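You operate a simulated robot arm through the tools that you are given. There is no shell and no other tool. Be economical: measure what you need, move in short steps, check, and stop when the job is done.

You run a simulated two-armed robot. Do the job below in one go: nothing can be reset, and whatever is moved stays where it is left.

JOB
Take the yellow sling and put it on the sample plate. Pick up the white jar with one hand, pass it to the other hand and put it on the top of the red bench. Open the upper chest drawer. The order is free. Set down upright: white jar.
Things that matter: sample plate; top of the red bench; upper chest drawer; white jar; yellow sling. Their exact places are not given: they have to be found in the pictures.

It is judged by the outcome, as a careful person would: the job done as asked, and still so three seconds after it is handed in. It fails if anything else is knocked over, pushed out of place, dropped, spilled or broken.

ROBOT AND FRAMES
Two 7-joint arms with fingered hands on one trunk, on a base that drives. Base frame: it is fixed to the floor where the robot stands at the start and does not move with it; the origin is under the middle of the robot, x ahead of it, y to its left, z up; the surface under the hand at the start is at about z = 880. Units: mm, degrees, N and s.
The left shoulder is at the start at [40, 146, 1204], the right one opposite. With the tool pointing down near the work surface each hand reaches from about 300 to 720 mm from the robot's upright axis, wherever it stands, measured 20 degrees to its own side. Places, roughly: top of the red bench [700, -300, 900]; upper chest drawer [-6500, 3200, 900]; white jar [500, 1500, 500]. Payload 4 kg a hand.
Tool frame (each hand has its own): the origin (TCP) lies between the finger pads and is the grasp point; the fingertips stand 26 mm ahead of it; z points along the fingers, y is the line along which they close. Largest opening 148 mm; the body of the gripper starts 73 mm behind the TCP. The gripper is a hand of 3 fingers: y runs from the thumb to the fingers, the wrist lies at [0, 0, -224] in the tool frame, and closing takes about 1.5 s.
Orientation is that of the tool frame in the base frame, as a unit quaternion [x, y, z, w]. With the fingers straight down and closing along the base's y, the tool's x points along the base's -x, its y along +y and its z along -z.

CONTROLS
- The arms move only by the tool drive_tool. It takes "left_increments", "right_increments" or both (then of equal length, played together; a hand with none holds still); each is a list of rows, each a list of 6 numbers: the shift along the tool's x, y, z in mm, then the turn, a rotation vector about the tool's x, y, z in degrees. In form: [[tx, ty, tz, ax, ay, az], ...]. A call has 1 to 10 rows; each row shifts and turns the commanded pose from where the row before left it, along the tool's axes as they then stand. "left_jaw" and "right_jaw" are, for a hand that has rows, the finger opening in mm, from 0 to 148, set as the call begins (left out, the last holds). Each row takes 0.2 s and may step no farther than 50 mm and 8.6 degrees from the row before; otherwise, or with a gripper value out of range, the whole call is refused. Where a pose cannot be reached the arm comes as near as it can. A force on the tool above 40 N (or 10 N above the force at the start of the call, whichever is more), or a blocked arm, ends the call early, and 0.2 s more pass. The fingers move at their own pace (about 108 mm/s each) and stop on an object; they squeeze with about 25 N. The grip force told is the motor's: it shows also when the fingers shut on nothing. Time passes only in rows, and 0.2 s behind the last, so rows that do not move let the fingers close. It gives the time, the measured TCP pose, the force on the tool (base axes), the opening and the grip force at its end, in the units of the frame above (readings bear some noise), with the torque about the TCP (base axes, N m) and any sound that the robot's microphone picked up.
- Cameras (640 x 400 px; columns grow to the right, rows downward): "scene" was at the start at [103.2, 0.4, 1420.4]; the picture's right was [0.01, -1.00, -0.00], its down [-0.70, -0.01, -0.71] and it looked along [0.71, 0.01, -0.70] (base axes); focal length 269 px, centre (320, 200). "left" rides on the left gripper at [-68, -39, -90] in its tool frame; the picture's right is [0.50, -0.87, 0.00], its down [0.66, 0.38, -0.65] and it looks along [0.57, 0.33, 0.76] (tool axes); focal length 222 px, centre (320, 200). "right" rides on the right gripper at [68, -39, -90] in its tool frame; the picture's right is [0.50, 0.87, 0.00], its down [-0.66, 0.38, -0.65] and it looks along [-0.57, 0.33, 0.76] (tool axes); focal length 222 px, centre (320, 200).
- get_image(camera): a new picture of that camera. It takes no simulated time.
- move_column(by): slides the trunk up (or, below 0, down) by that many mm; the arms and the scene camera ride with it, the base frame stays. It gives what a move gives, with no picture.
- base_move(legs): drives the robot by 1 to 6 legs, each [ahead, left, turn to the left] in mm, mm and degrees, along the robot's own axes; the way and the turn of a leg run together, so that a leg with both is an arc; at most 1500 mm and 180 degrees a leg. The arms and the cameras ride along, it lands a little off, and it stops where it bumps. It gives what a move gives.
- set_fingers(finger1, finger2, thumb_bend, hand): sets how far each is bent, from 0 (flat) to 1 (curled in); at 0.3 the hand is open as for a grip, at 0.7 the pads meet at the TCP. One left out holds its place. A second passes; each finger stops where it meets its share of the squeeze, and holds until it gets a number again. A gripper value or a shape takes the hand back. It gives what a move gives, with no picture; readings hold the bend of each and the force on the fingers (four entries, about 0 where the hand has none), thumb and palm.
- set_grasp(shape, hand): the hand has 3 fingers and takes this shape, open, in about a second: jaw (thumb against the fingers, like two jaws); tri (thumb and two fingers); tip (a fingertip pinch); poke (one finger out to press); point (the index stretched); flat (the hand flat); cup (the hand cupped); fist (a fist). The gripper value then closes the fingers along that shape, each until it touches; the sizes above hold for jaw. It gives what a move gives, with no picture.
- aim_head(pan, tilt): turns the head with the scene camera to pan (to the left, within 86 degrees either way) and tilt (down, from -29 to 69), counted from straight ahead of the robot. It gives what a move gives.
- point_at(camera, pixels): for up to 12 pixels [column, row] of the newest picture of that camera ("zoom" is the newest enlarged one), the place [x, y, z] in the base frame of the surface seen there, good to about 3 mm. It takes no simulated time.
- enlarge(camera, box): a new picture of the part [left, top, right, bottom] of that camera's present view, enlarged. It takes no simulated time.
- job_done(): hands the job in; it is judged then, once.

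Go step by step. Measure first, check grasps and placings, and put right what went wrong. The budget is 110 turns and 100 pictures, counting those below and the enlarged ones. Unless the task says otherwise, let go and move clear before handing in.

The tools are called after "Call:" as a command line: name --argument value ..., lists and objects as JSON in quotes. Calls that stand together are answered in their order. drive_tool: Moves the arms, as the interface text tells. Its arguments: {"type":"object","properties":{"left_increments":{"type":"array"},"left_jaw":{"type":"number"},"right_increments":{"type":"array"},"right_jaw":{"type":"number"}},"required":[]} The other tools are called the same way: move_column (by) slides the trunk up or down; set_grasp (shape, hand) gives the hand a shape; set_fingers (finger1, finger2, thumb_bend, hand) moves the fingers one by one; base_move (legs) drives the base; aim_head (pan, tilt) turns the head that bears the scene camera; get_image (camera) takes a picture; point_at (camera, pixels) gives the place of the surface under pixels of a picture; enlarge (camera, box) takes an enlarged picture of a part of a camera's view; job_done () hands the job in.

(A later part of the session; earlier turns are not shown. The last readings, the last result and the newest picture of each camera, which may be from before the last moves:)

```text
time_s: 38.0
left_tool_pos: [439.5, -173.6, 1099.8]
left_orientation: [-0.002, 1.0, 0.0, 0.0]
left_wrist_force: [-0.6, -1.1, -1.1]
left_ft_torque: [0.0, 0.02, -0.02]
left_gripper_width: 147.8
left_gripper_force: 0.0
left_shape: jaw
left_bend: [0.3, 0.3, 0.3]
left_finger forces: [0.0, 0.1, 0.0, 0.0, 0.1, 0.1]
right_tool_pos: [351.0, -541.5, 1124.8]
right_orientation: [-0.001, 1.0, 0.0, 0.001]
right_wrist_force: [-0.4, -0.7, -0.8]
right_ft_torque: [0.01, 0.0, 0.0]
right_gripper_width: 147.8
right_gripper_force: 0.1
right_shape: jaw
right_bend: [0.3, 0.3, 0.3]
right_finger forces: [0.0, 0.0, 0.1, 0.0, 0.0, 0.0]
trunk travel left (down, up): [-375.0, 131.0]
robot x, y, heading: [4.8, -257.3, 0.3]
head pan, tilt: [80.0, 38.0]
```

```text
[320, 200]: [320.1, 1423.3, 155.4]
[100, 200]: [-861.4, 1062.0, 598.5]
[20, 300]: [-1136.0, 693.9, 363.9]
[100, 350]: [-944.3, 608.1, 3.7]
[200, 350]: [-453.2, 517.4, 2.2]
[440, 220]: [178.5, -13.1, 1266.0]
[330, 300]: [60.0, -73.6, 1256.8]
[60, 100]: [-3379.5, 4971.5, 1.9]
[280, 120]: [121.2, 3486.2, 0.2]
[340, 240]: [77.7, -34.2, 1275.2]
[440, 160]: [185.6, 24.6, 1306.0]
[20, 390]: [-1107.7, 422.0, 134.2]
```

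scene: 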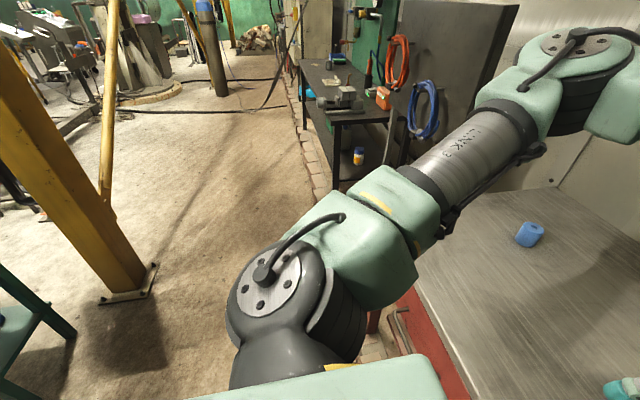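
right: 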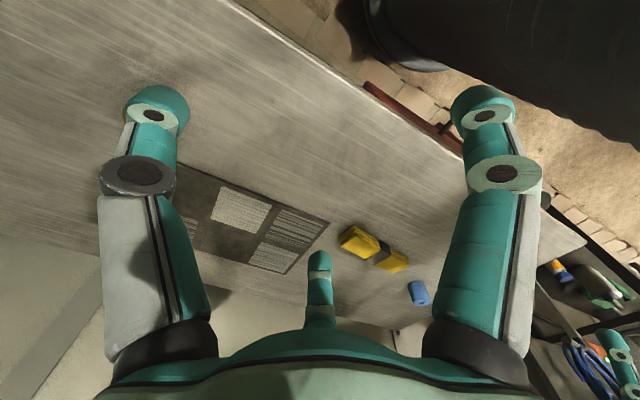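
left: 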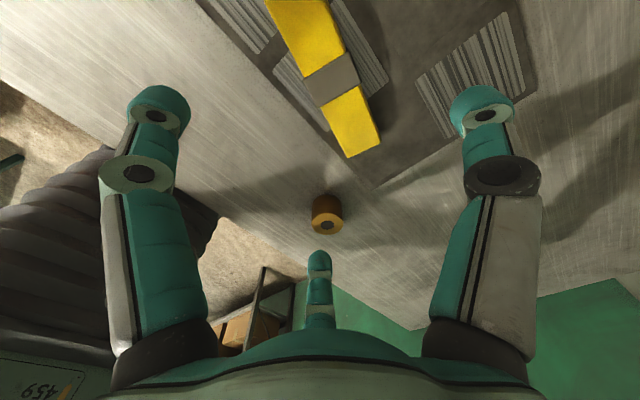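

The corridor between the post (x≈-700) and the bench/table fronts (x≈340) is free. I'll back off 250 mm and drive left in two legs.

Call:
base_move --legs '[[-250, 0, 0], [0, 1000, 0]]'

Call:
aim_head --pan 40 --tilt 40

Call:
get_image --camera "scene"

```text
time_s: 44.6
left_tool_pos: [186.5, 826.3, 1101.0]
left_orientation: [-0.003, 1.0, 0.0, 0.001]
left_wrist_force: [-0.5, -1.1, 0.4]
left_ft_torque: [-0.01, -0.01, -0.01]
left_gripper_width: 148.1
left_gripper_force: 0.0
left_shape: jaw
left_bend: [0.3, 0.3, 0.3]
left_finger forces: [0.1, 0.1, 0.1, 0.1, 0.0, 0.0]
right_tool_pos: [99.9, 456.5, 1125.3]
right_orientation: [-0.004, 1.0, 0.0, 0.0]
right_wrist_force: [-0.1, -0.3, 0.8]
right_ft_torque: [-0.02, 0.0, 0.01]
right_gripper_width: 147.9
right_gripper_force: 0.0
right_shape: jaw
right_bend: [0.3, 0.3, 0.3]
right_finger forces: [0.1, 0.0, 0.1, 0.0, 0.1, 0.0]
trunk travel left (down, up): [-375.0, 131.0]
robot x, y, heading: [-253.8, 736.4, 0.1]
head pan, tilt: [80.0, 38.0]
```

```text
time_s: 45.6
left_tool_pos: [187.8, 825.6, 1100.3]
left_orientation: [-0.003, 1.0, 0.0, 0.001]
left_wrist_force: [0.4, 0.1, -0.5]
left_ft_torque: [0.0, 0.0, -0.02]
left_gripper_width: 147.9
left_gripper_force: 0.1
left_shape: jaw
left_bend: [0.3, 0.3, 0.3]
left_finger forces: [0.0, 0.0, 0.0, 0.0, 0.1, 0.1]
right_tool_pos: [100.2, 456.7, 1125.4]
right_orientation: [-0.003, 1.0, -0.001, -0.001]
right_wrist_force: [0.1, 0.6, -0.9]
right_ft_torque: [-0.02, 0.0, 0.0]
right_gripper_width: 147.9
right_gripper_force: 0.0
right_shape: jaw
right_bend: [0.3, 0.3, 0.3]
right_finger forces: [0.1, 0.0, 0.0, 0.1, 0.1, 0.0]
trunk travel left (down, up): [-375.0, 131.0]
robot x, y, heading: [-250.8, 742.1, 0.3]
head pan, tilt: [40.0, 40.0]
```

```text
75 pictures are left
```

scene: 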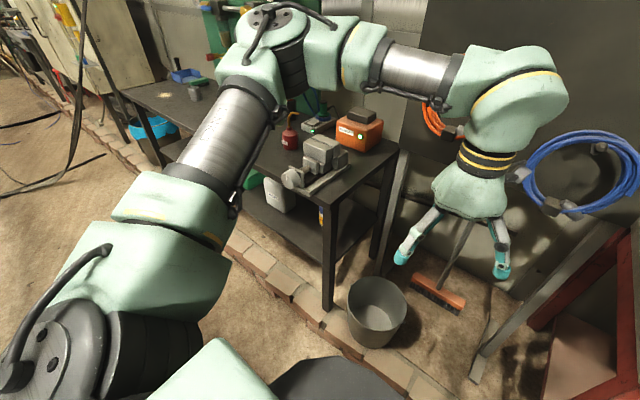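

The table, vise and bucket are visible ahead and to the left. The front is free, so I continue 480 mm left and look at the shelf.

Call:
base_move --legs '[[0, 520, 0]]'

Call:
aim_head --pan 10 --tilt 55

Call:
get_image --camera "scene"

```text
time_s: 48.7
left_tool_pos: [183.6, 1347.9, 1099.8]
left_orientation: [-0.004, 1.0, 0.0, 0.001]
left_wrist_force: [-0.7, -1.0, -0.7]
left_ft_torque: [0.02, 0.04, 0.0]
left_gripper_width: 148.1
left_gripper_force: 0.0
left_shape: jaw
left_bend: [0.3, 0.3, 0.3]
left_finger forces: [0.0, 0.0, 0.1, 0.0, 0.0, 0.1]
right_tool_pos: [96.9, 978.7, 1125.7]
right_orientation: [-0.005, 1.0, 0.001, 0.0]
right_wrist_force: [0.4, -0.3, 0.1]
right_ft_torque: [0.01, 0.0, 0.04]
right_gripper_width: 148.1
right_gripper_force: 0.0
right_shape: jaw
right_bend: [0.3, 0.3, 0.3]
right_finger forces: [0.0, 0.0, 0.0, 0.0, 0.0, 0.0]
trunk travel left (down, up): [-375.0, 131.0]
robot x, y, heading: [-257.4, 1259.7, 0.6]
head pan, tilt: [40.0, 40.0]
```

```text
time_s: 49.6
left_tool_pos: [183.8, 1348.6, 1099.7]
left_orientation: [-0.004, 1.0, 0.0, 0.001]
left_wrist_force: [-0.7, -0.1, -0.2]
left_ft_torque: [-0.02, -0.03, 0.02]
left_gripper_width: 148.0
left_gripper_force: 0.0
left_shape: jaw
left_bend: [0.3, 0.3, 0.3]
left_finger forces: [0.0, 0.0, 0.0, 0.0, 0.0, 0.0]
right_tool_pos: [97.9, 979.7, 1125.3]
right_orientation: [-0.005, 1.0, 0.0, 0.0]
right_wrist_force: [0.2, -0.1, 0.4]
right_ft_torque: [-0.02, 0.01, 0.02]
right_gripper_width: 148.0
right_gripper_force: 0.1
right_shape: jaw
right_bend: [0.3, 0.3, 0.3]
right_finger forces: [0.1, 0.1, 0.0, 0.1, 0.0, 0.0]
trunk travel left (down, up): [-375.0, 131.0]
robot x, y, heading: [-256.2, 1258.2, 0.3]
head pan, tilt: [10.0, 55.0]
```

```text
74 pictures are left
```

scene: 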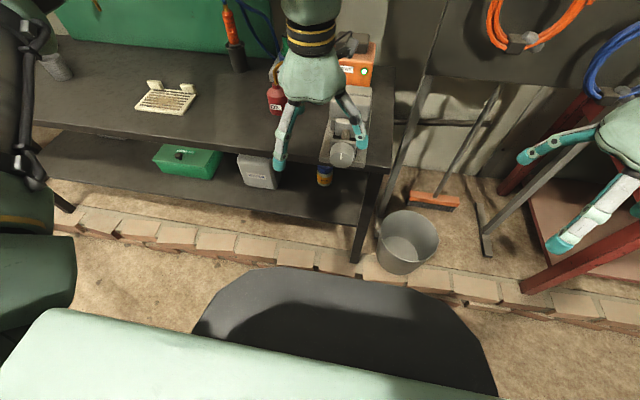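

The jar is at (325,174), just inside the shelf front between the vise and the jug. I'll lower the trunk fully to see and reach under the table top.

Call:
move_column --by -370

Call:
aim_head --pan 10 --tilt 30

Call:
get_image --camera "scene"

```text
time_s: 53.2
left_tool_pos: [183.1, 1348.1, 732.2]
left_orientation: [-0.004, 1.0, -0.001, 0.0]
left_wrist_force: [0.1, -0.4, 0.2]
left_ft_torque: [0.0, -0.03, -0.02]
left_gripper_width: 148.1
left_gripper_force: 0.0
left_shape: jaw
left_bend: [0.3, 0.3, 0.3]
left_finger forces: [0.0, 0.0, 0.0, 0.0, 0.0, 0.0]
right_tool_pos: [97.8, 978.3, 757.4]
right_orientation: [-0.005, 1.0, 0.0, 0.0]
right_wrist_force: [-1.0, -0.2, -0.6]
right_ft_torque: [-0.01, 0.03, 0.0]
right_gripper_width: 148.0
right_gripper_force: 0.1
right_shape: jaw
right_bend: [0.3, 0.3, 0.3]
right_finger forces: [0.0, 0.0, 0.0, 0.0, 0.0, 0.0]
trunk travel left (down, up): [-5.0, 501.0]
robot x, y, heading: [-257.8, 1257.7, 0.7]
head pan, tilt: [10.0, 55.0]
```

```text
time_s: 54.1
left_tool_pos: [183.0, 1348.3, 731.5]
left_orientation: [-0.005, 1.0, 0.0, 0.001]
left_wrist_force: [-0.2, 0.3, 0.3]
left_ft_torque: [0.01, -0.03, 0.01]
left_gripper_width: 147.8
left_gripper_force: 0.0
left_shape: jaw
left_bend: [0.3, 0.3, 0.3]
left_finger forces: [0.0, 0.0, 0.1, 0.1, 0.0, 0.0]
right_tool_pos: [98.0, 979.2, 757.0]
right_orientation: [-0.005, 1.0, 0.0, 0.0]
right_wrist_force: [-0.1, -0.7, 0.7]
right_ft_torque: [0.02, -0.01, 0.0]
right_gripper_width: 147.9
right_gripper_force: 0.1
right_shape: jaw
right_bend: [0.3, 0.3, 0.3]
right_finger forces: [0.1, 0.0, 0.0, 0.0, 0.1, 0.1]
trunk travel left (down, up): [-5.0, 501.0]
robot x, y, heading: [-255.6, 1260.4, 0.3]
head pan, tilt: [10.0, 30.0]
```

```text
73 pictures are left
```

scene: 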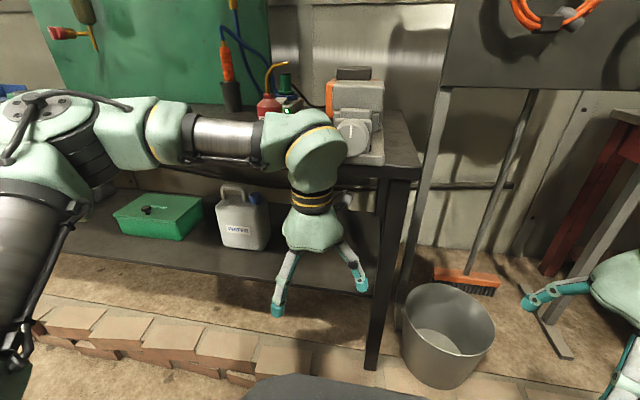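

The left hand hides the jar. I'll measure the table, shelf and leg, then back off 150 mm to have room to turn the hand forward.

Call:
point_at --camera "scene" --pixels '[[380, 178], [375, 360], [240, 275], [230, 247], [270, 240], [265, 200], [200, 170], [420, 360], [415, 300], [150, 265], [490, 320], [440, 385]]'

Call:
base_move --legs '[[-150, 0, 0]]'

Call:
enlarge --camera "scene" --box '[200, 120, 440, 270]'

```text
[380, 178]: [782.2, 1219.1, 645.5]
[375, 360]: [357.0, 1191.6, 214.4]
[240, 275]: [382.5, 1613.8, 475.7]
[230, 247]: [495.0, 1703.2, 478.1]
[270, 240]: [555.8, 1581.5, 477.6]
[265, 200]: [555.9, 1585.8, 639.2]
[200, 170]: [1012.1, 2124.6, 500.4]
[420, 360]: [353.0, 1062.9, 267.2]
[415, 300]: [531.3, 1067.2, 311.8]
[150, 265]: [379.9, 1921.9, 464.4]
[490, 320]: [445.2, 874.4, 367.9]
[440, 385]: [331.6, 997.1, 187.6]
```

```text
time_s: 55.5
left_tool_pos: [33.2, 1346.3, 732.2]
left_orientation: [-0.003, 1.0, 0.0, 0.002]
left_wrist_force: [0.2, -0.6, -0.4]
left_ft_torque: [0.01, 0.04, -0.01]
left_gripper_width: 147.8
left_gripper_force: 0.0
left_shape: jaw
left_bend: [0.3, 0.3, 0.3]
left_finger forces: [0.0, 0.0, 0.0, 0.0, 0.1, 0.0]
right_tool_pos: [-52.3, 977.8, 756.7]
right_orientation: [-0.004, 1.0, 0.0, 0.001]
right_wrist_force: [-0.9, -0.7, 0.6]
right_ft_torque: [0.05, 0.0, 0.01]
right_gripper_width: 148.0
right_gripper_force: 0.0
right_shape: jaw
right_bend: [0.3, 0.3, 0.3]
right_finger forces: [0.0, 0.1, 0.1, 0.1, 0.1, 0.0]
trunk travel left (down, up): [-5.0, 501.0]
robot x, y, heading: [-407.2, 1257.5, 0.6]
head pan, tilt: [10.0, 30.0]
```

```text
2.67 times, centred on (320, 195) of scene
```

zoom: 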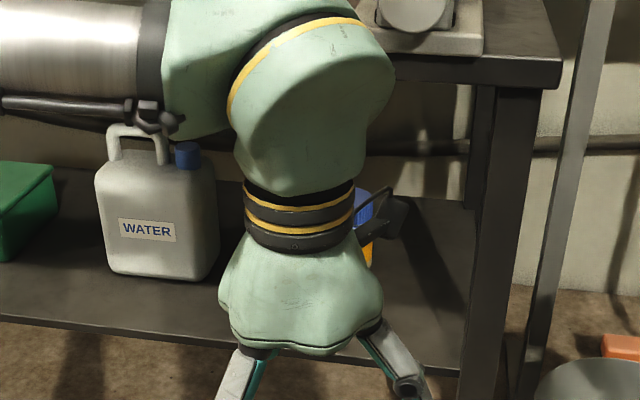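

Shelf z is about 477, its front edge x≈382, and the jar has free space from y 1210 to 1580. I'll move the hand forward and pitch it up to horizontal, pointing +x.

Call:
drive_tool --left_increments '[[-45, 0, 0, 0, 0, 0], [-45, 0, 0, 0, 0, 0], [-45, 0, 0, 0, 0, 0], [-30, 0, 0, 0, 0, 0], [0, 0, 0, 0, -8.2, 0], [0, 0, 0, 0, -8.2, 0], [0, 0, 0, 0, -8.2, 0], [0, 0, 0, 0, -8.2, 0], [0, 0, 0, 0, -8.2, 0], [0, 0, 0, 0, -8.2, 0]]'

Call:
drive_tool --left_increments '[[0, 0, 0, 0, -8.2, 0], [0, 0, 0, 0, -8.2, 0], [0, 0, 0, 0, -8.2, 0], [0, 0, 0, 0, -8.2, 0], [0, 0, 0, 0, -8, 0], [45, 0, 0, 0, 0, 0], [45, 0, 0, 0, 0, 0], [45, 0, 0, 0, 0, 0], [45, 0, 0, 0, 0, 0], [0, 0, 0, 0, 0, 0]]'

Call:
get_image --camera "left"

Call:
get_image --camera "scene"

```text
time_s: 57.7
left_tool_pos: [200.3, 1346.9, 732.3]
left_orientation: [-0.002, 0.909, 0.0, 0.418]
left_wrist_force: [-0.2, 0.0, 0.0]
left_ft_torque: [0.02, -0.04, 0.01]
left_gripper_width: 147.8
left_gripper_force: 0.0
left_shape: jaw
left_bend: [0.3, 0.3, 0.3]
left_finger forces: [0.1, 0.1, 0.0, 0.0, 0.0, 0.0]
right_tool_pos: [-52.7, 977.1, 757.6]
right_orientation: [-0.004, 1.0, 0.0, 0.0]
right_wrist_force: [-0.4, 0.3, -0.7]
right_ft_torque: [0.03, -0.01, 0.04]
right_gripper_width: 147.8
right_gripper_force: 0.2
right_shape: jaw
right_bend: [0.3, 0.3, 0.3]
right_finger forces: [0.0, 0.0, 0.1, 0.0, 0.1, 0.1]
trunk travel left (down, up): [-5.0, 501.0]
robot x, y, heading: [-403.4, 1254.0, 0.3]
head pan, tilt: [10.0, 30.0]
```

```text
time_s: 59.9
left_tool_pos: [227.7, 1207.3, 810.4]
left_orientation: [-0.033, 0.719, 0.007, 0.694]
left_wrist_force: [0.0, -0.8, 0.7]
left_ft_torque: [-0.01, 0.01, -0.01]
left_gripper_width: 148.0
left_gripper_force: 0.1
left_shape: jaw
left_bend: [0.3, 0.3, 0.3]
left_finger forces: [0.1, 0.0, 0.1, 0.0, 0.0, 0.1]
left hand out of reach, approached as far as the arm can: row 2, 3, 4, 5, 6, 7, 8, 9
right_tool_pos: [-53.3, 977.0, 756.5]
right_orientation: [-0.003, 1.0, 0.0, 0.001]
right_wrist_force: [-0.6, 0.0, 0.0]
right_ft_torque: [0.0, 0.05, -0.01]
right_gripper_width: 147.6
right_gripper_force: 0.2
right_shape: jaw
right_bend: [0.3, 0.3, 0.3]
right_finger forces: [0.1, 0.0, 0.0, 0.0, 0.0, 0.0]
trunk travel left (down, up): [-5.0, 501.0]
robot x, y, heading: [-405.8, 1255.8, 0.2]
head pan, tilt: [10.0, 30.0]
```

```text
71 pictures are left
```

left: 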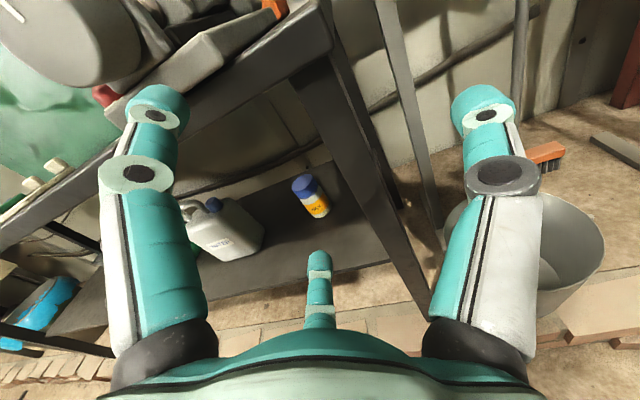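

```text
70 pictures are left
```

scene: 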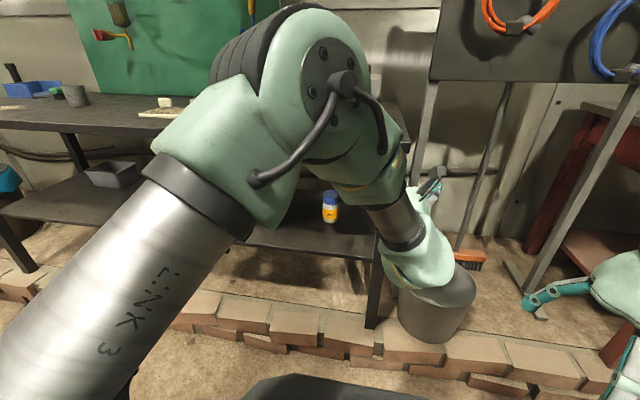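

The fully horizontal pose is beyond the wrist's limits, and the hand drifted to (228,1207,810). I'll pitch it back to about 45° below horizontal and check.

Call:
drive_tool --left_increments '[[0, 0, 0, 0, 8, 0], [0, 0, 0, 0, 8, 0], [0, 0, 0, 0, 8, 0], [0, 0, 0, 0, 8, 0], [0, 0, 0, 0, 8, 0], [0, 0, 0, 0, 5, 0]]'

Call:
get_image --camera "scene"

```text
time_s: 61.3
left_tool_pos: [218.1, 1185.7, 803.5]
left_orientation: [-0.002, 0.924, 0.001, 0.382]
left_wrist_force: [-0.7, 0.7, 0.6]
left_ft_torque: [-0.02, 0.02, -0.02]
left_gripper_width: 147.9
left_gripper_force: 0.0
left_shape: jaw
left_bend: [0.3, 0.3, 0.3]
left_finger forces: [0.0, 0.1, 0.1, 0.0, 0.1, 0.0]
right_tool_pos: [-53.2, 976.8, 757.1]
right_orientation: [-0.003, 1.0, 0.0, 0.0]
right_wrist_force: [0.8, -0.3, -0.5]
right_ft_torque: [0.01, -0.01, -0.05]
right_gripper_width: 147.8
right_gripper_force: 0.1
right_shape: jaw
right_bend: [0.3, 0.3, 0.3]
right_finger forces: [0.0, 0.1, 0.0, 0.0, 0.0, 0.0]
trunk travel left (down, up): [-5.0, 501.0]
robot x, y, heading: [-403.6, 1261.2, 0.4]
head pan, tilt: [10.0, 30.0]
```

```text
69 pictures are left
```

scene: 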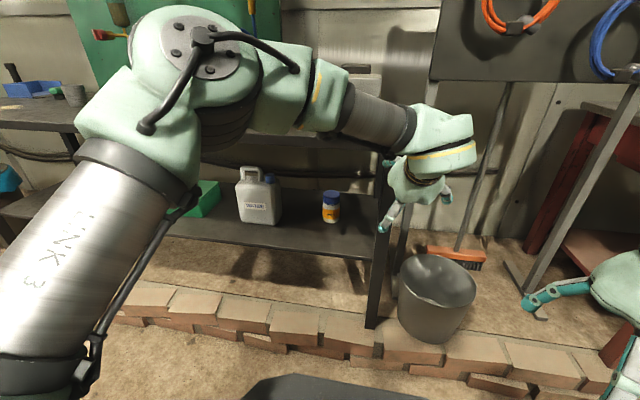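

The 45° pitch holds. The jar is now visible at (330,205); I'll measure it, the table-top edge and the elbow.

Call:
enlarge --camera "scene" --box '[220, 130, 420, 255]'

Call:
point_at --camera "scene" --pixels '[[331, 193], [330, 215], [322, 210], [339, 210], [330, 223], [200, 20], [130, 100], [300, 60], [370, 120], [370, 150], [385, 160], [260, 30]]'

```text
3.20 times, centred on (320, 192) of scene
```

zoom: 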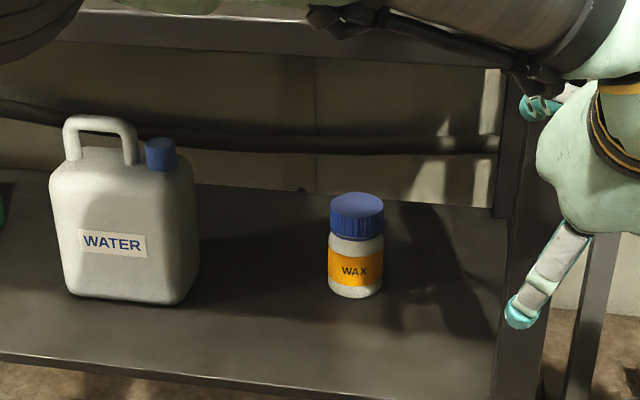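

```text
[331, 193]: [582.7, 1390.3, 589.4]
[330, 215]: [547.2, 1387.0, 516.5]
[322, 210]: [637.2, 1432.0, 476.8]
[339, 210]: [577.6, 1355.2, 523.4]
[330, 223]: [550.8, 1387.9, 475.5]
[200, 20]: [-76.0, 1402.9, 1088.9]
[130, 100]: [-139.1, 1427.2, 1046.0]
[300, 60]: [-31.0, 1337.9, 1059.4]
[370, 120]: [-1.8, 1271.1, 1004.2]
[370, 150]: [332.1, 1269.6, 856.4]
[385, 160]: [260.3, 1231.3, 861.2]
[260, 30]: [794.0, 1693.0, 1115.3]
```

The jar stands at about (578,1388), z 477–592, ~60 mm wide, with the lid from z≈556. Since the splayed fingers matter on the shelf and for the hand-over, I'll look at the "tip" and "tri" shapes.

Call:
set_grasp --hand "left" --shape "tip"

Call:
get_image --camera "left"

Call:
set_grasp --hand "left" --shape "tri"

Call:
get_image --camera "left"

```text
time_s: 62.2
left_tool_pos: [217.6, 1185.9, 803.1]
left_orientation: [-0.003, 0.924, 0.001, 0.383]
left_wrist_force: [-0.1, 0.8, -0.1]
left_ft_torque: [0.02, -0.05, -0.03]
left_gripper_width: 148.1
left_gripper_force: 0.0
left_shape: tip
left_bend: [0.3, 0.3, 0.3]
left_finger forces: [0.0, 0.0, 0.0, 0.0, 0.0, 0.0]
right_tool_pos: [-53.0, 976.8, 756.8]
right_orientation: [-0.004, 1.0, 0.001, 0.0]
right_wrist_force: [0.6, -0.9, 0.4]
right_ft_torque: [-0.02, 0.01, -0.02]
right_gripper_width: 147.7
right_gripper_force: 0.0
right_shape: jaw
right_bend: [0.3, 0.3, 0.3]
right_finger forces: [0.0, 0.0, 0.0, 0.1, 0.0, 0.0]
trunk travel left (down, up): [-5.0, 501.0]
robot x, y, heading: [-405.2, 1259.9, 0.6]
head pan, tilt: [10.0, 30.0]
```

```text
67 pictures are left
```

left: 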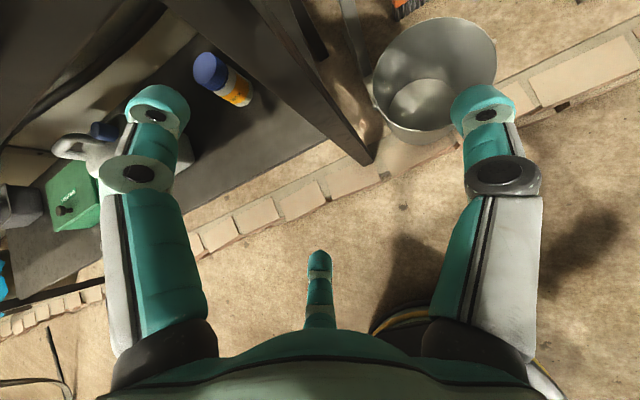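

```text
time_s: 63.1
left_tool_pos: [217.3, 1185.8, 803.4]
left_orientation: [-0.002, 0.924, 0.001, 0.384]
left_wrist_force: [0.4, -0.4, 0.2]
left_ft_torque: [0.03, -0.01, -0.03]
left_gripper_width: 147.8
left_gripper_force: 0.1
left_shape: tri
left_bend: [0.3, 0.3, 0.3]
left_finger forces: [0.1, 0.1, 0.1, 0.1, 0.0, 0.0]
right_tool_pos: [-51.8, 977.3, 756.4]
right_orientation: [-0.004, 1.0, 0.0, 0.0]
right_wrist_force: [0.5, -0.5, 0.5]
right_ft_torque: [0.03, 0.04, 0.04]
right_gripper_width: 148.0
right_gripper_force: 0.1
right_shape: jaw
right_bend: [0.3, 0.3, 0.3]
right_finger forces: [0.1, 0.1, 0.1, 0.0, 0.0, 0.0]
trunk travel left (down, up): [-5.0, 501.0]
robot x, y, heading: [-404.9, 1258.7, 0.2]
head pan, tilt: [10.0, 30.0]
```

```text
66 pictures are left
```

left: 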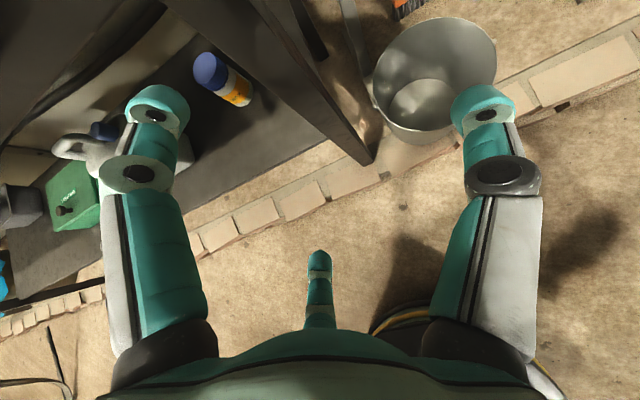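

All shapes share the same 120° geometry. So I'll grip low with the fingers preset, approaching with the arm extended and the hand pitched about 25° below horizontal. First back 60 mm, then move left, down, forward and pitch up.

Call:
base_move --legs '[[-60, 0, 0]]'

Call:
drive_tool --left_increments '[[0, 46, 0, 0, 0, 0], [0, 46, 0, 0, 0, 0], [0, 46, 0, 0, 0, 0], [0, 46, 0, 0, 0, 0], [0, 46, 0, 0, 0, 0], [29, 0, 29, 0, 0, 0], [29, 0, 29, 0, 0, 0], [29, 0, 29, 0, 0, 0], [29, 0, 29, 0, 0, 0], [29, 0, 29, 0, 0, 0]]'

Call:
get_image --camera "scene"

```text
time_s: 64.0
left_tool_pos: [158.1, 1185.8, 803.5]
left_orientation: [-0.004, 0.923, 0.002, 0.384]
left_wrist_force: [-0.3, -0.1, 0.2]
left_ft_torque: [0.02, -0.01, 0.01]
left_gripper_width: 148.2
left_gripper_force: 0.1
left_shape: tri
left_bend: [0.3, 0.3, 0.3]
left_finger forces: [0.0, 0.0, 0.0, 0.0, 0.0, 0.0]
right_tool_pos: [-112.3, 976.6, 758.0]
right_orientation: [-0.004, 1.0, -0.001, 0.001]
right_wrist_force: [-0.5, -0.9, 0.4]
right_ft_torque: [0.02, 0.01, -0.05]
right_gripper_width: 147.7
right_gripper_force: 0.0
right_shape: jaw
right_bend: [0.3, 0.3, 0.3]
right_finger forces: [0.0, 0.1, 0.0, 0.0, 0.0, 0.1]
trunk travel left (down, up): [-5.0, 501.0]
robot x, y, heading: [-468.0, 1255.5, 0.0]
head pan, tilt: [10.0, 30.0]
```

```text
time_s: 66.2
left_tool_pos: [157.9, 1415.6, 598.9]
left_orientation: [-0.004, 0.924, 0.001, 0.383]
left_wrist_force: [0.0, -0.8, 0.1]
left_ft_torque: [-0.03, -0.02, -0.02]
left_gripper_width: 148.1
left_gripper_force: 0.0
left_shape: tri
left_bend: [0.3, 0.3, 0.3]
left_finger forces: [0.0, 0.0, 0.1, 0.0, 0.0, 0.1]
right_tool_pos: [-111.9, 976.1, 755.6]
right_orientation: [-0.005, 1.0, -0.001, -0.001]
right_wrist_force: [0.5, -0.1, -0.4]
right_ft_torque: [0.03, -0.02, -0.03]
right_gripper_width: 147.8
right_gripper_force: 0.0
right_shape: jaw
right_bend: [0.3, 0.3, 0.3]
right_finger forces: [0.0, 0.0, 0.1, 0.0, 0.1, 0.0]
trunk travel left (down, up): [-5.0, 501.0]
robot x, y, heading: [-466.1, 1256.8, 0.5]
head pan, tilt: [10.0, 30.0]
```

```text
65 pictures are left
```

scene: 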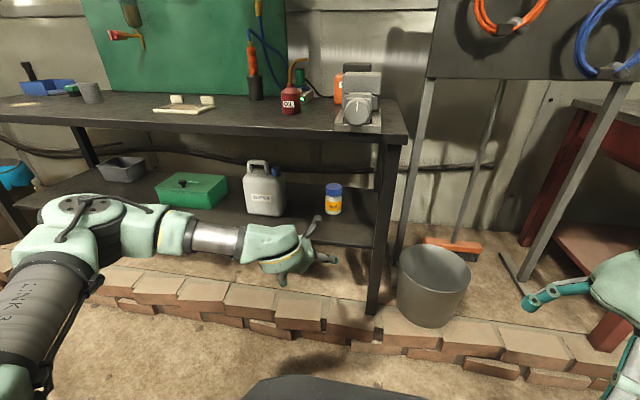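

Reached exactly, with a clear view of the jar at (333,200). Now I extend 150 mm forward and pitch up 20°.

Call:
drive_tool --left_increments '[[-26.5, 0, 26.5, 0, 0, 0], [-26.5, 0, 26.5, 0, 0, 0], [-26.5, 0, 26.5, 0, 0, 0], [-26.5, 0, 26.5, 0, 0, 0], [0, 0, 0, 0, -6.7, 0], [0, 0, 0, 0, -6.7, 0], [0, 0, 0, 0, -6.6, 0], [0, 0, 0, 0, 0, 0]]'

Call:
get_image --camera "scene"

Call:
point_at --camera "scene" --pixels '[[333, 187], [333, 205], [328, 202], [341, 202], [395, 138], [280, 110], [250, 215], [280, 205]]'

```text
time_s: 68.0
left_tool_pos: [307.1, 1417.4, 599.8]
left_orientation: [-0.002, 0.872, 0.001, 0.489]
left_wrist_force: [-0.1, 0.5, -0.1]
left_ft_torque: [0.0, 0.01, -0.02]
left_gripper_width: 148.1
left_gripper_force: 0.1
left_shape: tri
left_bend: [0.3, 0.3, 0.3]
left_finger forces: [0.0, 0.0, 0.1, 0.0, 0.0, 0.1]
left hand out of reach, approached as far as the arm can: row 7
right_tool_pos: [-113.4, 976.9, 756.4]
right_orientation: [-0.005, 1.0, 0.0, 0.0]
right_wrist_force: [-0.1, 0.1, -0.2]
right_ft_torque: [-0.02, -0.04, -0.02]
right_gripper_width: 147.8
right_gripper_force: 0.1
right_shape: jaw
right_bend: [0.3, 0.3, 0.3]
right_finger forces: [0.0, 0.1, 0.1, 0.0, 0.0, 0.0]
trunk travel left (down, up): [-5.0, 501.0]
robot x, y, heading: [-466.8, 1257.1, 0.1]
head pan, tilt: [10.0, 30.0]
```

```text
64 pictures are left
```

scene: 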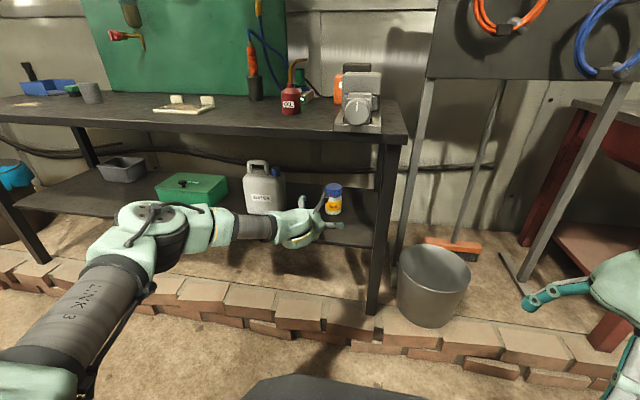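

```text
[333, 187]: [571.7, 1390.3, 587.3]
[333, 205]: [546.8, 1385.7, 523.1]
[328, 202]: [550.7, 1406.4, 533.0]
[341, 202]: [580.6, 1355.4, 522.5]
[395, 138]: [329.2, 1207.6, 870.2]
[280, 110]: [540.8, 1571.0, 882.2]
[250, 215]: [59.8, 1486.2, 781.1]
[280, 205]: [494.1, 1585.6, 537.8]
```

The pitch is 31° now, which is acceptable. I'll lower to z≈532 and preset the fingers: bent 0.75 with the thumb open.

Call:
drive_tool --left_increments '[[29, 0, 17.7, 0, 0, 0], [29, 0, 17.7, 0, 0, 0], [0, 0, 0, 0, 0, 0]]'

Call:
set_fingers --hand "left" --finger1 0.74 --finger2 0.74 --thumb_bend 0.35

Call:
get_image --camera "left"

Call:
get_image --camera "scene"

Call:
point_at --camera "scene" --pixels '[[150, 208], [190, 215], [215, 222], [205, 240], [180, 250], [240, 222], [265, 225], [135, 215]]'

```text
time_s: 68.8
left_tool_pos: [306.2, 1419.1, 544.9]
left_orientation: [-0.002, 0.875, 0.003, 0.484]
left_wrist_force: [0.3, -1.0, -0.5]
left_ft_torque: [0.0, -0.02, -0.01]
left_gripper_width: 148.2
left_gripper_force: 0.1
left_shape: tri
left_bend: [0.3, 0.3, 0.3]
left_finger forces: [0.0, 0.0, 0.0, 0.0, 0.1, 0.0]
left hand out of reach, approached as far as the arm can: row 2
right_tool_pos: [-112.2, 976.9, 757.0]
right_orientation: [-0.005, 1.0, 0.0, -0.001]
right_wrist_force: [-0.7, -0.7, -0.7]
right_ft_torque: [0.01, -0.06, 0.02]
right_gripper_width: 147.7
right_gripper_force: 0.0
right_shape: jaw
right_bend: [0.3, 0.3, 0.3]
right_finger forces: [0.1, 0.0, 0.0, 0.0, 0.1, 0.0]
trunk travel left (down, up): [-5.0, 501.0]
robot x, y, heading: [-463.9, 1256.6, 0.5]
head pan, tilt: [10.0, 30.0]
```

```text
time_s: 69.8
left_tool_pos: [305.8, 1418.4, 543.6]
left_orientation: [-0.002, 0.875, 0.003, 0.484]
left_wrist_force: [-0.1, -0.3, -0.8]
left_ft_torque: [-0.03, -0.05, -0.01]
left_gripper_width: 59.5
left_gripper_force: 0.0
left_shape: fingers
left_bend: [0.73, 0.73, 0.35]
left_finger forces: [0.1, 0.0, 0.0, 0.1, 0.1, 0.0]
right_tool_pos: [-111.6, 976.2, 755.9]
right_orientation: [-0.003, 1.0, 0.0, 0.0]
right_wrist_force: [0.5, -0.3, 0.0]
right_ft_torque: [-0.04, 0.01, -0.01]
right_gripper_width: 148.0
right_gripper_force: 0.1
right_shape: jaw
right_bend: [0.3, 0.3, 0.3]
right_finger forces: [0.0, 0.1, 0.0, 0.0, 0.0, 0.0]
trunk travel left (down, up): [-5.0, 501.0]
robot x, y, heading: [-464.9, 1251.9, 0.2]
head pan, tilt: [10.0, 30.0]
```

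```text
63 pictures are left
```

left: 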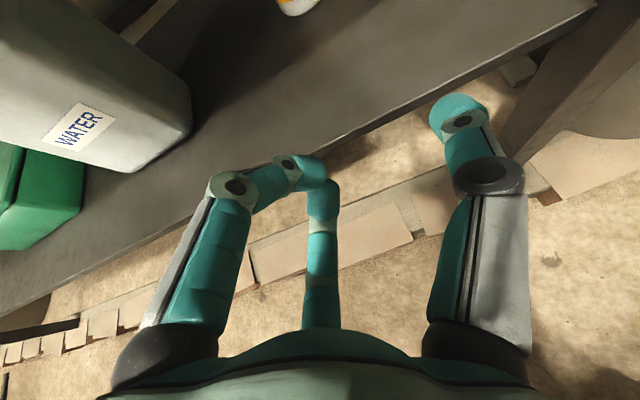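

```text
62 pictures are left
```

scene: 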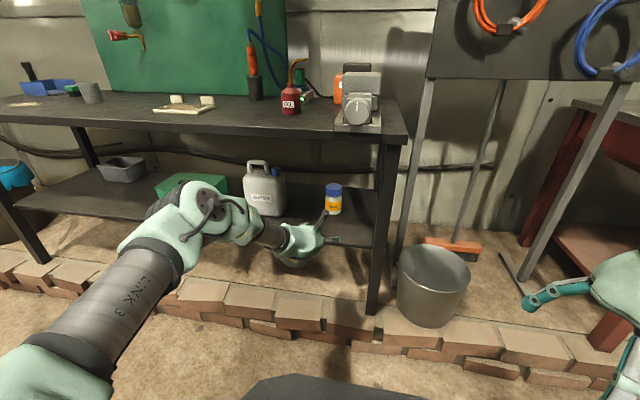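

```text
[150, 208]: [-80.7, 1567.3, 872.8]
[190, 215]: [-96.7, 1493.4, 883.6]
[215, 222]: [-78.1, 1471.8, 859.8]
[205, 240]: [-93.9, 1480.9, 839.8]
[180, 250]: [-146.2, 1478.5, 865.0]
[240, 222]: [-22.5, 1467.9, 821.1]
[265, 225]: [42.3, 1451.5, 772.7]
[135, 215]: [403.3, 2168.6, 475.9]
```

The forearm will pass under the table edge (about z 758 at x 335). I'll check the fingertip and jar positions through the left camera and the table underside before driving in.

Call:
point_at --camera "left" --pixels '[[305, 165], [330, 190], [265, 175], [455, 108], [440, 130], [275, 5]]'

Call:
enlarge --camera "scene" --box '[240, 120, 400, 270]'

```text
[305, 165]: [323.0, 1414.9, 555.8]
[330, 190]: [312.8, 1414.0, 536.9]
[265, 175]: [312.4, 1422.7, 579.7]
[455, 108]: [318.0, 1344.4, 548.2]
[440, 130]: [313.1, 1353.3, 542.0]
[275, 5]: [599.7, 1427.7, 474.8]
```

```text
2.67 times, centred on (320, 195) of scene
```

zoom: 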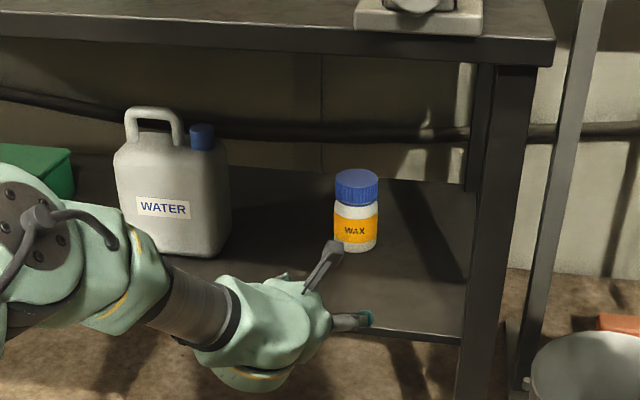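

The finger pads already meet the TCP plane at 0.73, so I'll open them to 0.6 and the thumb to 0.3. I'll also pull back slightly and lower a bit.

Call:
set_fingers --hand "left" --finger1 0.6 --finger2 0.6 --thumb_bend 0.3

Call:
drive_tool --left_increments '[[26, 0, -19, 0, 0, 0], [8, 0, -13, 0, 0, 0], [0, 0, 0, 0, 0, 0]]'

Call:
get_image --camera "left"

```text
time_s: 70.8
left_tool_pos: [306.4, 1418.8, 544.2]
left_orientation: [-0.003, 0.875, 0.003, 0.484]
left_wrist_force: [0.1, 0.1, -0.5]
left_ft_torque: [-0.01, 0.02, 0.01]
left_gripper_width: 82.1
left_gripper_force: 0.1
left_shape: fingers
left_bend: [0.6, 0.6, 0.3]
left_finger forces: [0.0, 0.0, 0.1, 0.0, 0.1, 0.0]
right_tool_pos: [-112.0, 977.0, 756.6]
right_orientation: [-0.004, 1.0, 0.0, 0.0]
right_wrist_force: [0.6, 0.2, -1.0]
right_ft_torque: [-0.02, -0.02, -0.02]
right_gripper_width: 147.8
right_gripper_force: 0.0
right_shape: jaw
right_bend: [0.3, 0.3, 0.3]
right_finger forces: [0.0, 0.0, 0.0, 0.1, 0.0, 0.0]
trunk travel left (down, up): [-5.0, 501.0]
robot x, y, heading: [-462.2, 1258.5, 0.5]
head pan, tilt: [10.0, 30.0]
```

```text
time_s: 71.6
left_tool_pos: [306.0, 1417.3, 544.6]
left_orientation: [-0.002, 0.875, 0.003, 0.484]
left_wrist_force: [0.7, -0.5, 1.0]
left_ft_torque: [-0.01, 0.0, 0.03]
left_gripper_width: 81.9
left_gripper_force: 0.1
left_shape: fingers
left_bend: [0.6, 0.6, 0.3]
left_finger forces: [0.0, 0.0, 0.0, 0.0, 0.1, 0.0]
left hand out of reach, approached as far as the arm can: row 1, 2
right_tool_pos: [-113.8, 977.4, 755.6]
right_orientation: [-0.005, 1.0, 0.0, 0.001]
right_wrist_force: [0.0, -0.3, -0.3]
right_ft_torque: [-0.02, 0.01, 0.01]
right_gripper_width: 147.8
right_gripper_force: 0.1
right_shape: jaw
right_bend: [0.3, 0.3, 0.3]
right_finger forces: [0.0, 0.0, 0.1, 0.0, 0.1, 0.0]
trunk travel left (down, up): [-5.0, 501.0]
robot x, y, heading: [-462.4, 1257.7, 0.2]
head pan, tilt: [10.0, 30.0]
```

```text
60 pictures are left
```

left: 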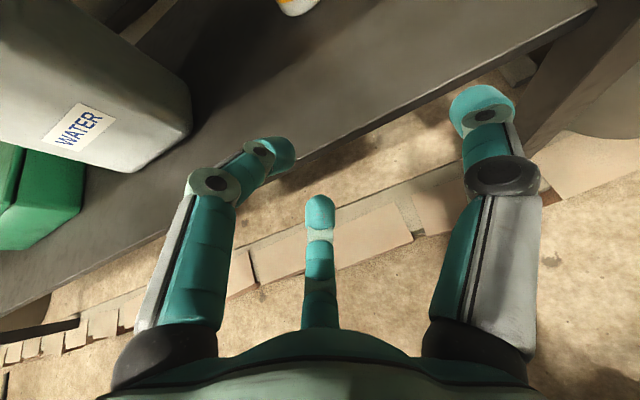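

The gap is now 82 mm wide, enough for the jar. I'll drive in with the arm held: 225 mm first, then check.

Call:
base_move --legs '[[190, 0, 0]]'

Call:
get_image --camera "left"

Call:
enlarge --camera "scene" --box '[200, 130, 460, 290]'

```text
time_s: 73.2
left_tool_pos: [497.8, 1422.3, 543.7]
left_orientation: [-0.003, 0.876, 0.004, 0.483]
left_wrist_force: [-1.3, -0.3, -0.2]
left_ft_torque: [-0.02, -0.01, -0.01]
left_gripper_width: 81.8
left_gripper_force: 0.1
left_shape: fingers
left_bend: [0.6, 0.6, 0.3]
left_finger forces: [0.1, 0.0, 0.0, 0.0, 0.0, 0.0]
right_tool_pos: [79.1, 979.7, 756.0]
right_orientation: [-0.004, 1.0, 0.001, -0.001]
right_wrist_force: [0.0, 1.0, 1.1]
right_ft_torque: [0.0, 0.01, 0.01]
right_gripper_width: 147.9
right_gripper_force: 0.1
right_shape: jaw
right_bend: [0.3, 0.3, 0.3]
right_finger forces: [0.0, 0.0, 0.1, 0.1, 0.1, 0.1]
trunk travel left (down, up): [-5.0, 501.0]
robot x, y, heading: [-274.1, 1257.1, 0.4]
head pan, tilt: [10.0, 30.0]
```

```text
59 pictures are left
```

left: 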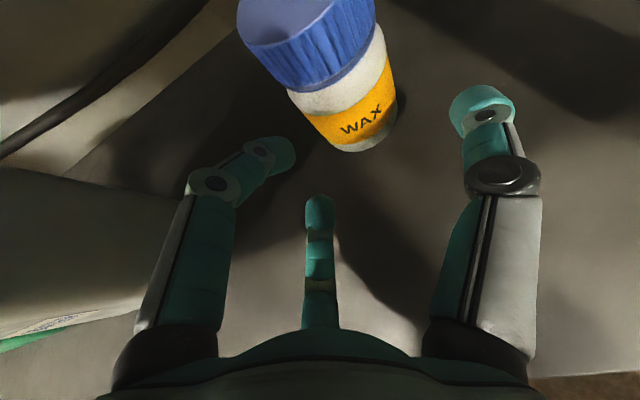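

```text
2.46 times, centred on (330, 210) of scene
```

zoom: 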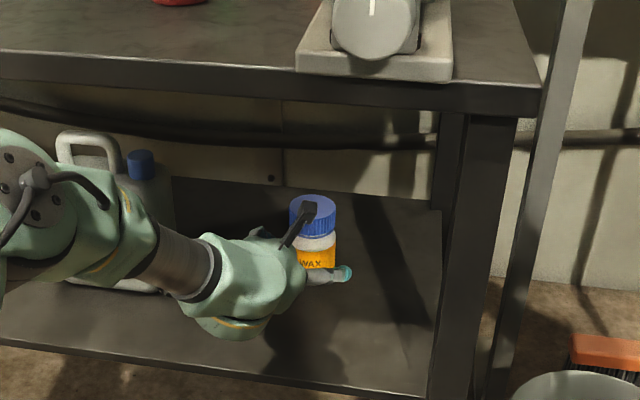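

The jar is between the thumb and fingers in the left view. I'll measure it precisely from here.

Call:
point_at --camera "left" --pixels '[[300, 75], [245, 38], [370, 15], [295, 95], [390, 70], [350, 125], [345, 148], [455, 100], [480, 110], [280, 150], [320, 205]]'

```text
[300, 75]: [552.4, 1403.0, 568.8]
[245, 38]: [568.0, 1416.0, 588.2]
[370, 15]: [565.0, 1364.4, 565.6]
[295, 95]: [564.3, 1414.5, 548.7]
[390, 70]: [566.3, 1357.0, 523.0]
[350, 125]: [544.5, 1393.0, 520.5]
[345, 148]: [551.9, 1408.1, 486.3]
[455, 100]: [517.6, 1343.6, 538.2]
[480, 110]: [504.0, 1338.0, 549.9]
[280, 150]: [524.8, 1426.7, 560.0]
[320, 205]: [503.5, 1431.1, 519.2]
```

The jar's centre is (574,1387), radius 30; clearances are about 8 mm at the fingers and 13 mm at the thumb. I'll advance 74 mm.

Call:
base_move --legs '[[74, 0, 0]]'

Call:
get_image --camera "left"

Call:
enlarge --camera "scene" --box '[200, 130, 460, 290]'

```text
time_s: 74.2
left_tool_pos: [572.3, 1421.4, 543.8]
left_orientation: [-0.004, 0.875, 0.004, 0.483]
left_wrist_force: [0.7, -0.7, -0.5]
left_ft_torque: [-0.04, -0.03, -0.01]
left_gripper_width: 81.7
left_gripper_force: 0.0
left_shape: fingers
left_bend: [0.6, 0.6, 0.3]
left_finger forces: [0.1, 0.0, 0.1, 0.0, 0.0, 0.1]
right_tool_pos: [154.7, 978.2, 756.9]
right_orientation: [-0.004, 1.0, 0.0, 0.0]
right_wrist_force: [0.1, 0.5, 0.6]
right_ft_torque: [-0.01, 0.03, 0.01]
right_gripper_width: 148.0
right_gripper_force: 0.0
right_shape: jaw
right_bend: [0.3, 0.3, 0.3]
right_finger forces: [0.0, 0.0, 0.0, 0.1, 0.0, 0.0]
trunk travel left (down, up): [-5.0, 501.0]
robot x, y, heading: [-199.6, 1262.6, 0.6]
head pan, tilt: [10.0, 30.0]
```

```text
57 pictures are left
```

left: 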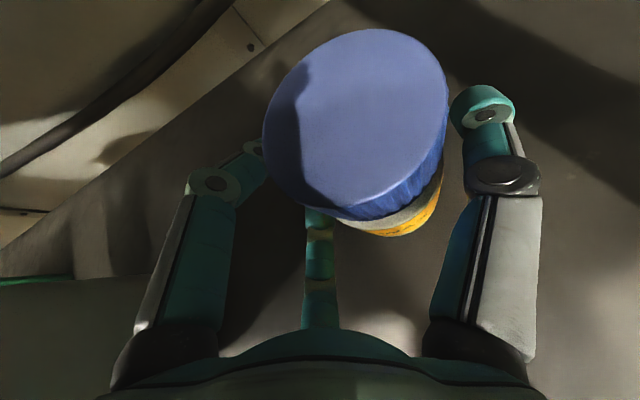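

```text
2.46 times, centred on (330, 210) of scene
```

zoom: 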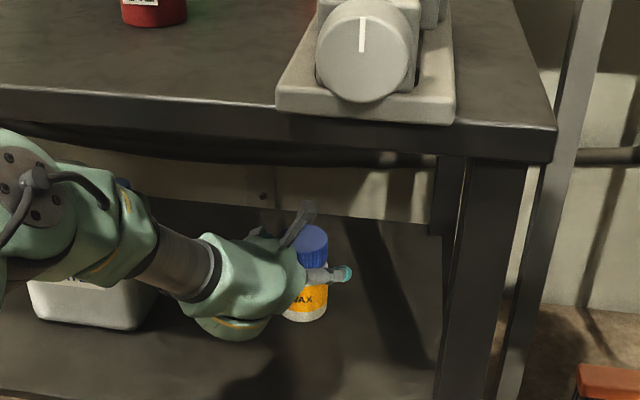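

The jar sits between the fingers and thumb without contact. Closing now.

Call:
set_fingers --hand "left" --finger1 0.95 --finger2 0.95 --thumb_bend 0.95

Call:
get_image --camera "left"

Call:
enlarge --camera "scene" --box '[200, 130, 460, 290]'

```text
time_s: 75.2
left_tool_pos: [572.1, 1420.3, 544.7]
left_orientation: [-0.003, 0.875, 0.003, 0.484]
left_wrist_force: [-0.2, -1.6, 0.8]
left_ft_torque: [0.0, 0.04, 0.01]
left_gripper_width: 59.4
left_gripper_force: 28.0
left_shape: fingers
left_bend: [0.72, 0.72, 0.55]
left_finger forces: [14.9, 14.6, 0.0, 0.0, 26.9, 0.0]
right_tool_pos: [153.5, 978.6, 755.5]
right_orientation: [-0.004, 1.0, 0.001, 0.0]
right_wrist_force: [-0.2, -0.2, -0.2]
right_ft_torque: [-0.03, -0.03, 0.01]
right_gripper_width: 147.9
right_gripper_force: 0.0
right_shape: jaw
right_bend: [0.3, 0.3, 0.3]
right_finger forces: [0.1, 0.1, 0.0, 0.1, 0.1, 0.0]
trunk travel left (down, up): [-5.0, 501.0]
robot x, y, heading: [-195.6, 1265.3, 0.3]
head pan, tilt: [10.0, 30.0]
```

```text
55 pictures are left
```

left: 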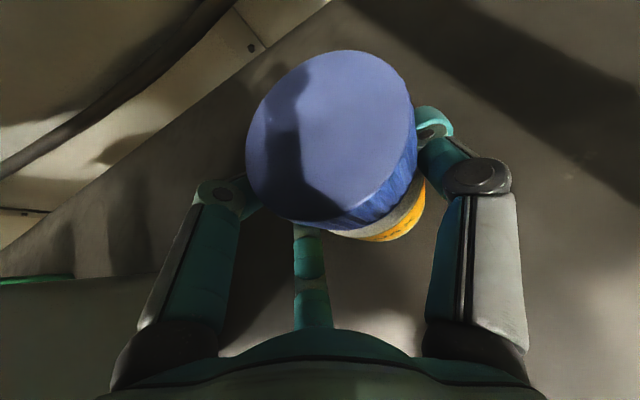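

```text
2.46 times, centred on (330, 210) of scene
```

zoom: 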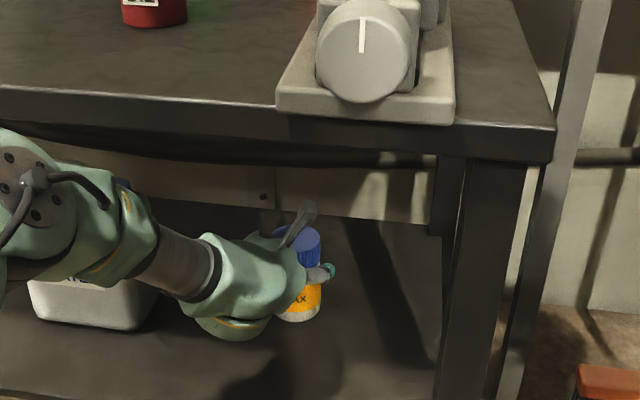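

Firm grip (15/15/27 N, width 59). I'll lift 30 mm with the trunk and back out 320 mm.

Call:
move_column --by 30

Call:
base_move --legs '[[-320, 0, 0]]'

Call:
get_image --camera "scene"

Call:
get_image --camera "left"

```text
time_s: 76.0
left_tool_pos: [571.9, 1421.1, 572.2]
left_orientation: [-0.003, 0.875, 0.004, 0.483]
left_wrist_force: [0.3, -0.2, -4.1]
left_ft_torque: [0.08, 0.01, 0.03]
left_gripper_width: 59.2
left_gripper_force: 27.1
left_shape: fingers
left_bend: [0.72, 0.72, 0.55]
left_finger forces: [14.6, 14.3, 0.0, 0.0, 24.8, 0.0]
right_tool_pos: [154.1, 978.3, 784.7]
right_orientation: [-0.004, 1.0, 0.0, -0.001]
right_wrist_force: [0.1, 0.2, -0.9]
right_ft_torque: [0.01, 0.01, 0.02]
right_gripper_width: 147.9
right_gripper_force: 0.1
right_shape: jaw
right_bend: [0.3, 0.3, 0.3]
right_finger forces: [0.1, 0.0, 0.0, 0.0, 0.1, 0.1]
trunk travel left (down, up): [-35.0, 471.0]
robot x, y, heading: [-195.4, 1261.4, 0.1]
head pan, tilt: [10.0, 30.0]
```

```text
time_s: 78.1
left_tool_pos: [253.4, 1424.3, 573.9]
left_orientation: [-0.006, 0.875, 0.005, 0.484]
left_wrist_force: [0.0, -1.0, -3.1]
left_ft_torque: [0.06, 0.02, 0.01]
left_gripper_width: 59.5
left_gripper_force: 27.4
left_shape: fingers
left_bend: [0.72, 0.72, 0.55]
left_finger forces: [14.7, 14.2, 0.0, 0.0, 24.9, 0.1]
right_tool_pos: [-159.5, 978.7, 785.7]
right_orientation: [-0.009, 1.0, 0.0, 0.0]
right_wrist_force: [-1.3, -0.7, -0.3]
right_ft_torque: [-0.01, -0.02, 0.01]
right_gripper_width: 147.8
right_gripper_force: 0.0
right_shape: jaw
right_bend: [0.3, 0.3, 0.3]
right_finger forces: [0.0, 0.0, 0.1, 0.0, 0.0, 0.0]
trunk travel left (down, up): [-35.0, 471.0]
robot x, y, heading: [-518.8, 1257.8, 0.8]
head pan, tilt: [10.0, 30.0]
```

```text
53 pictures are left
```

scene: 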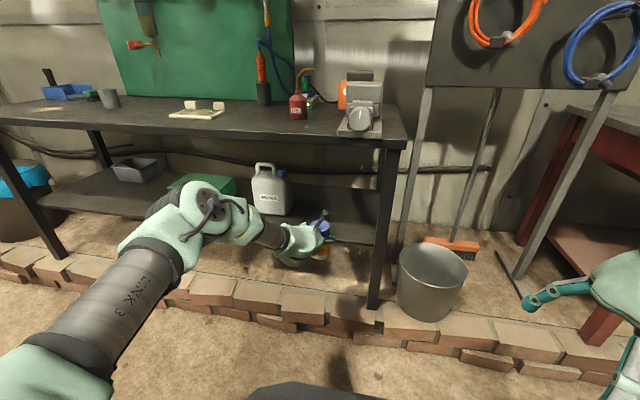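

```text
52 pictures are left
```

left: 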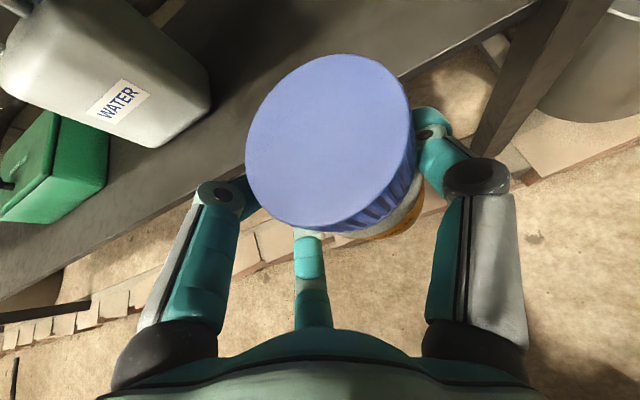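

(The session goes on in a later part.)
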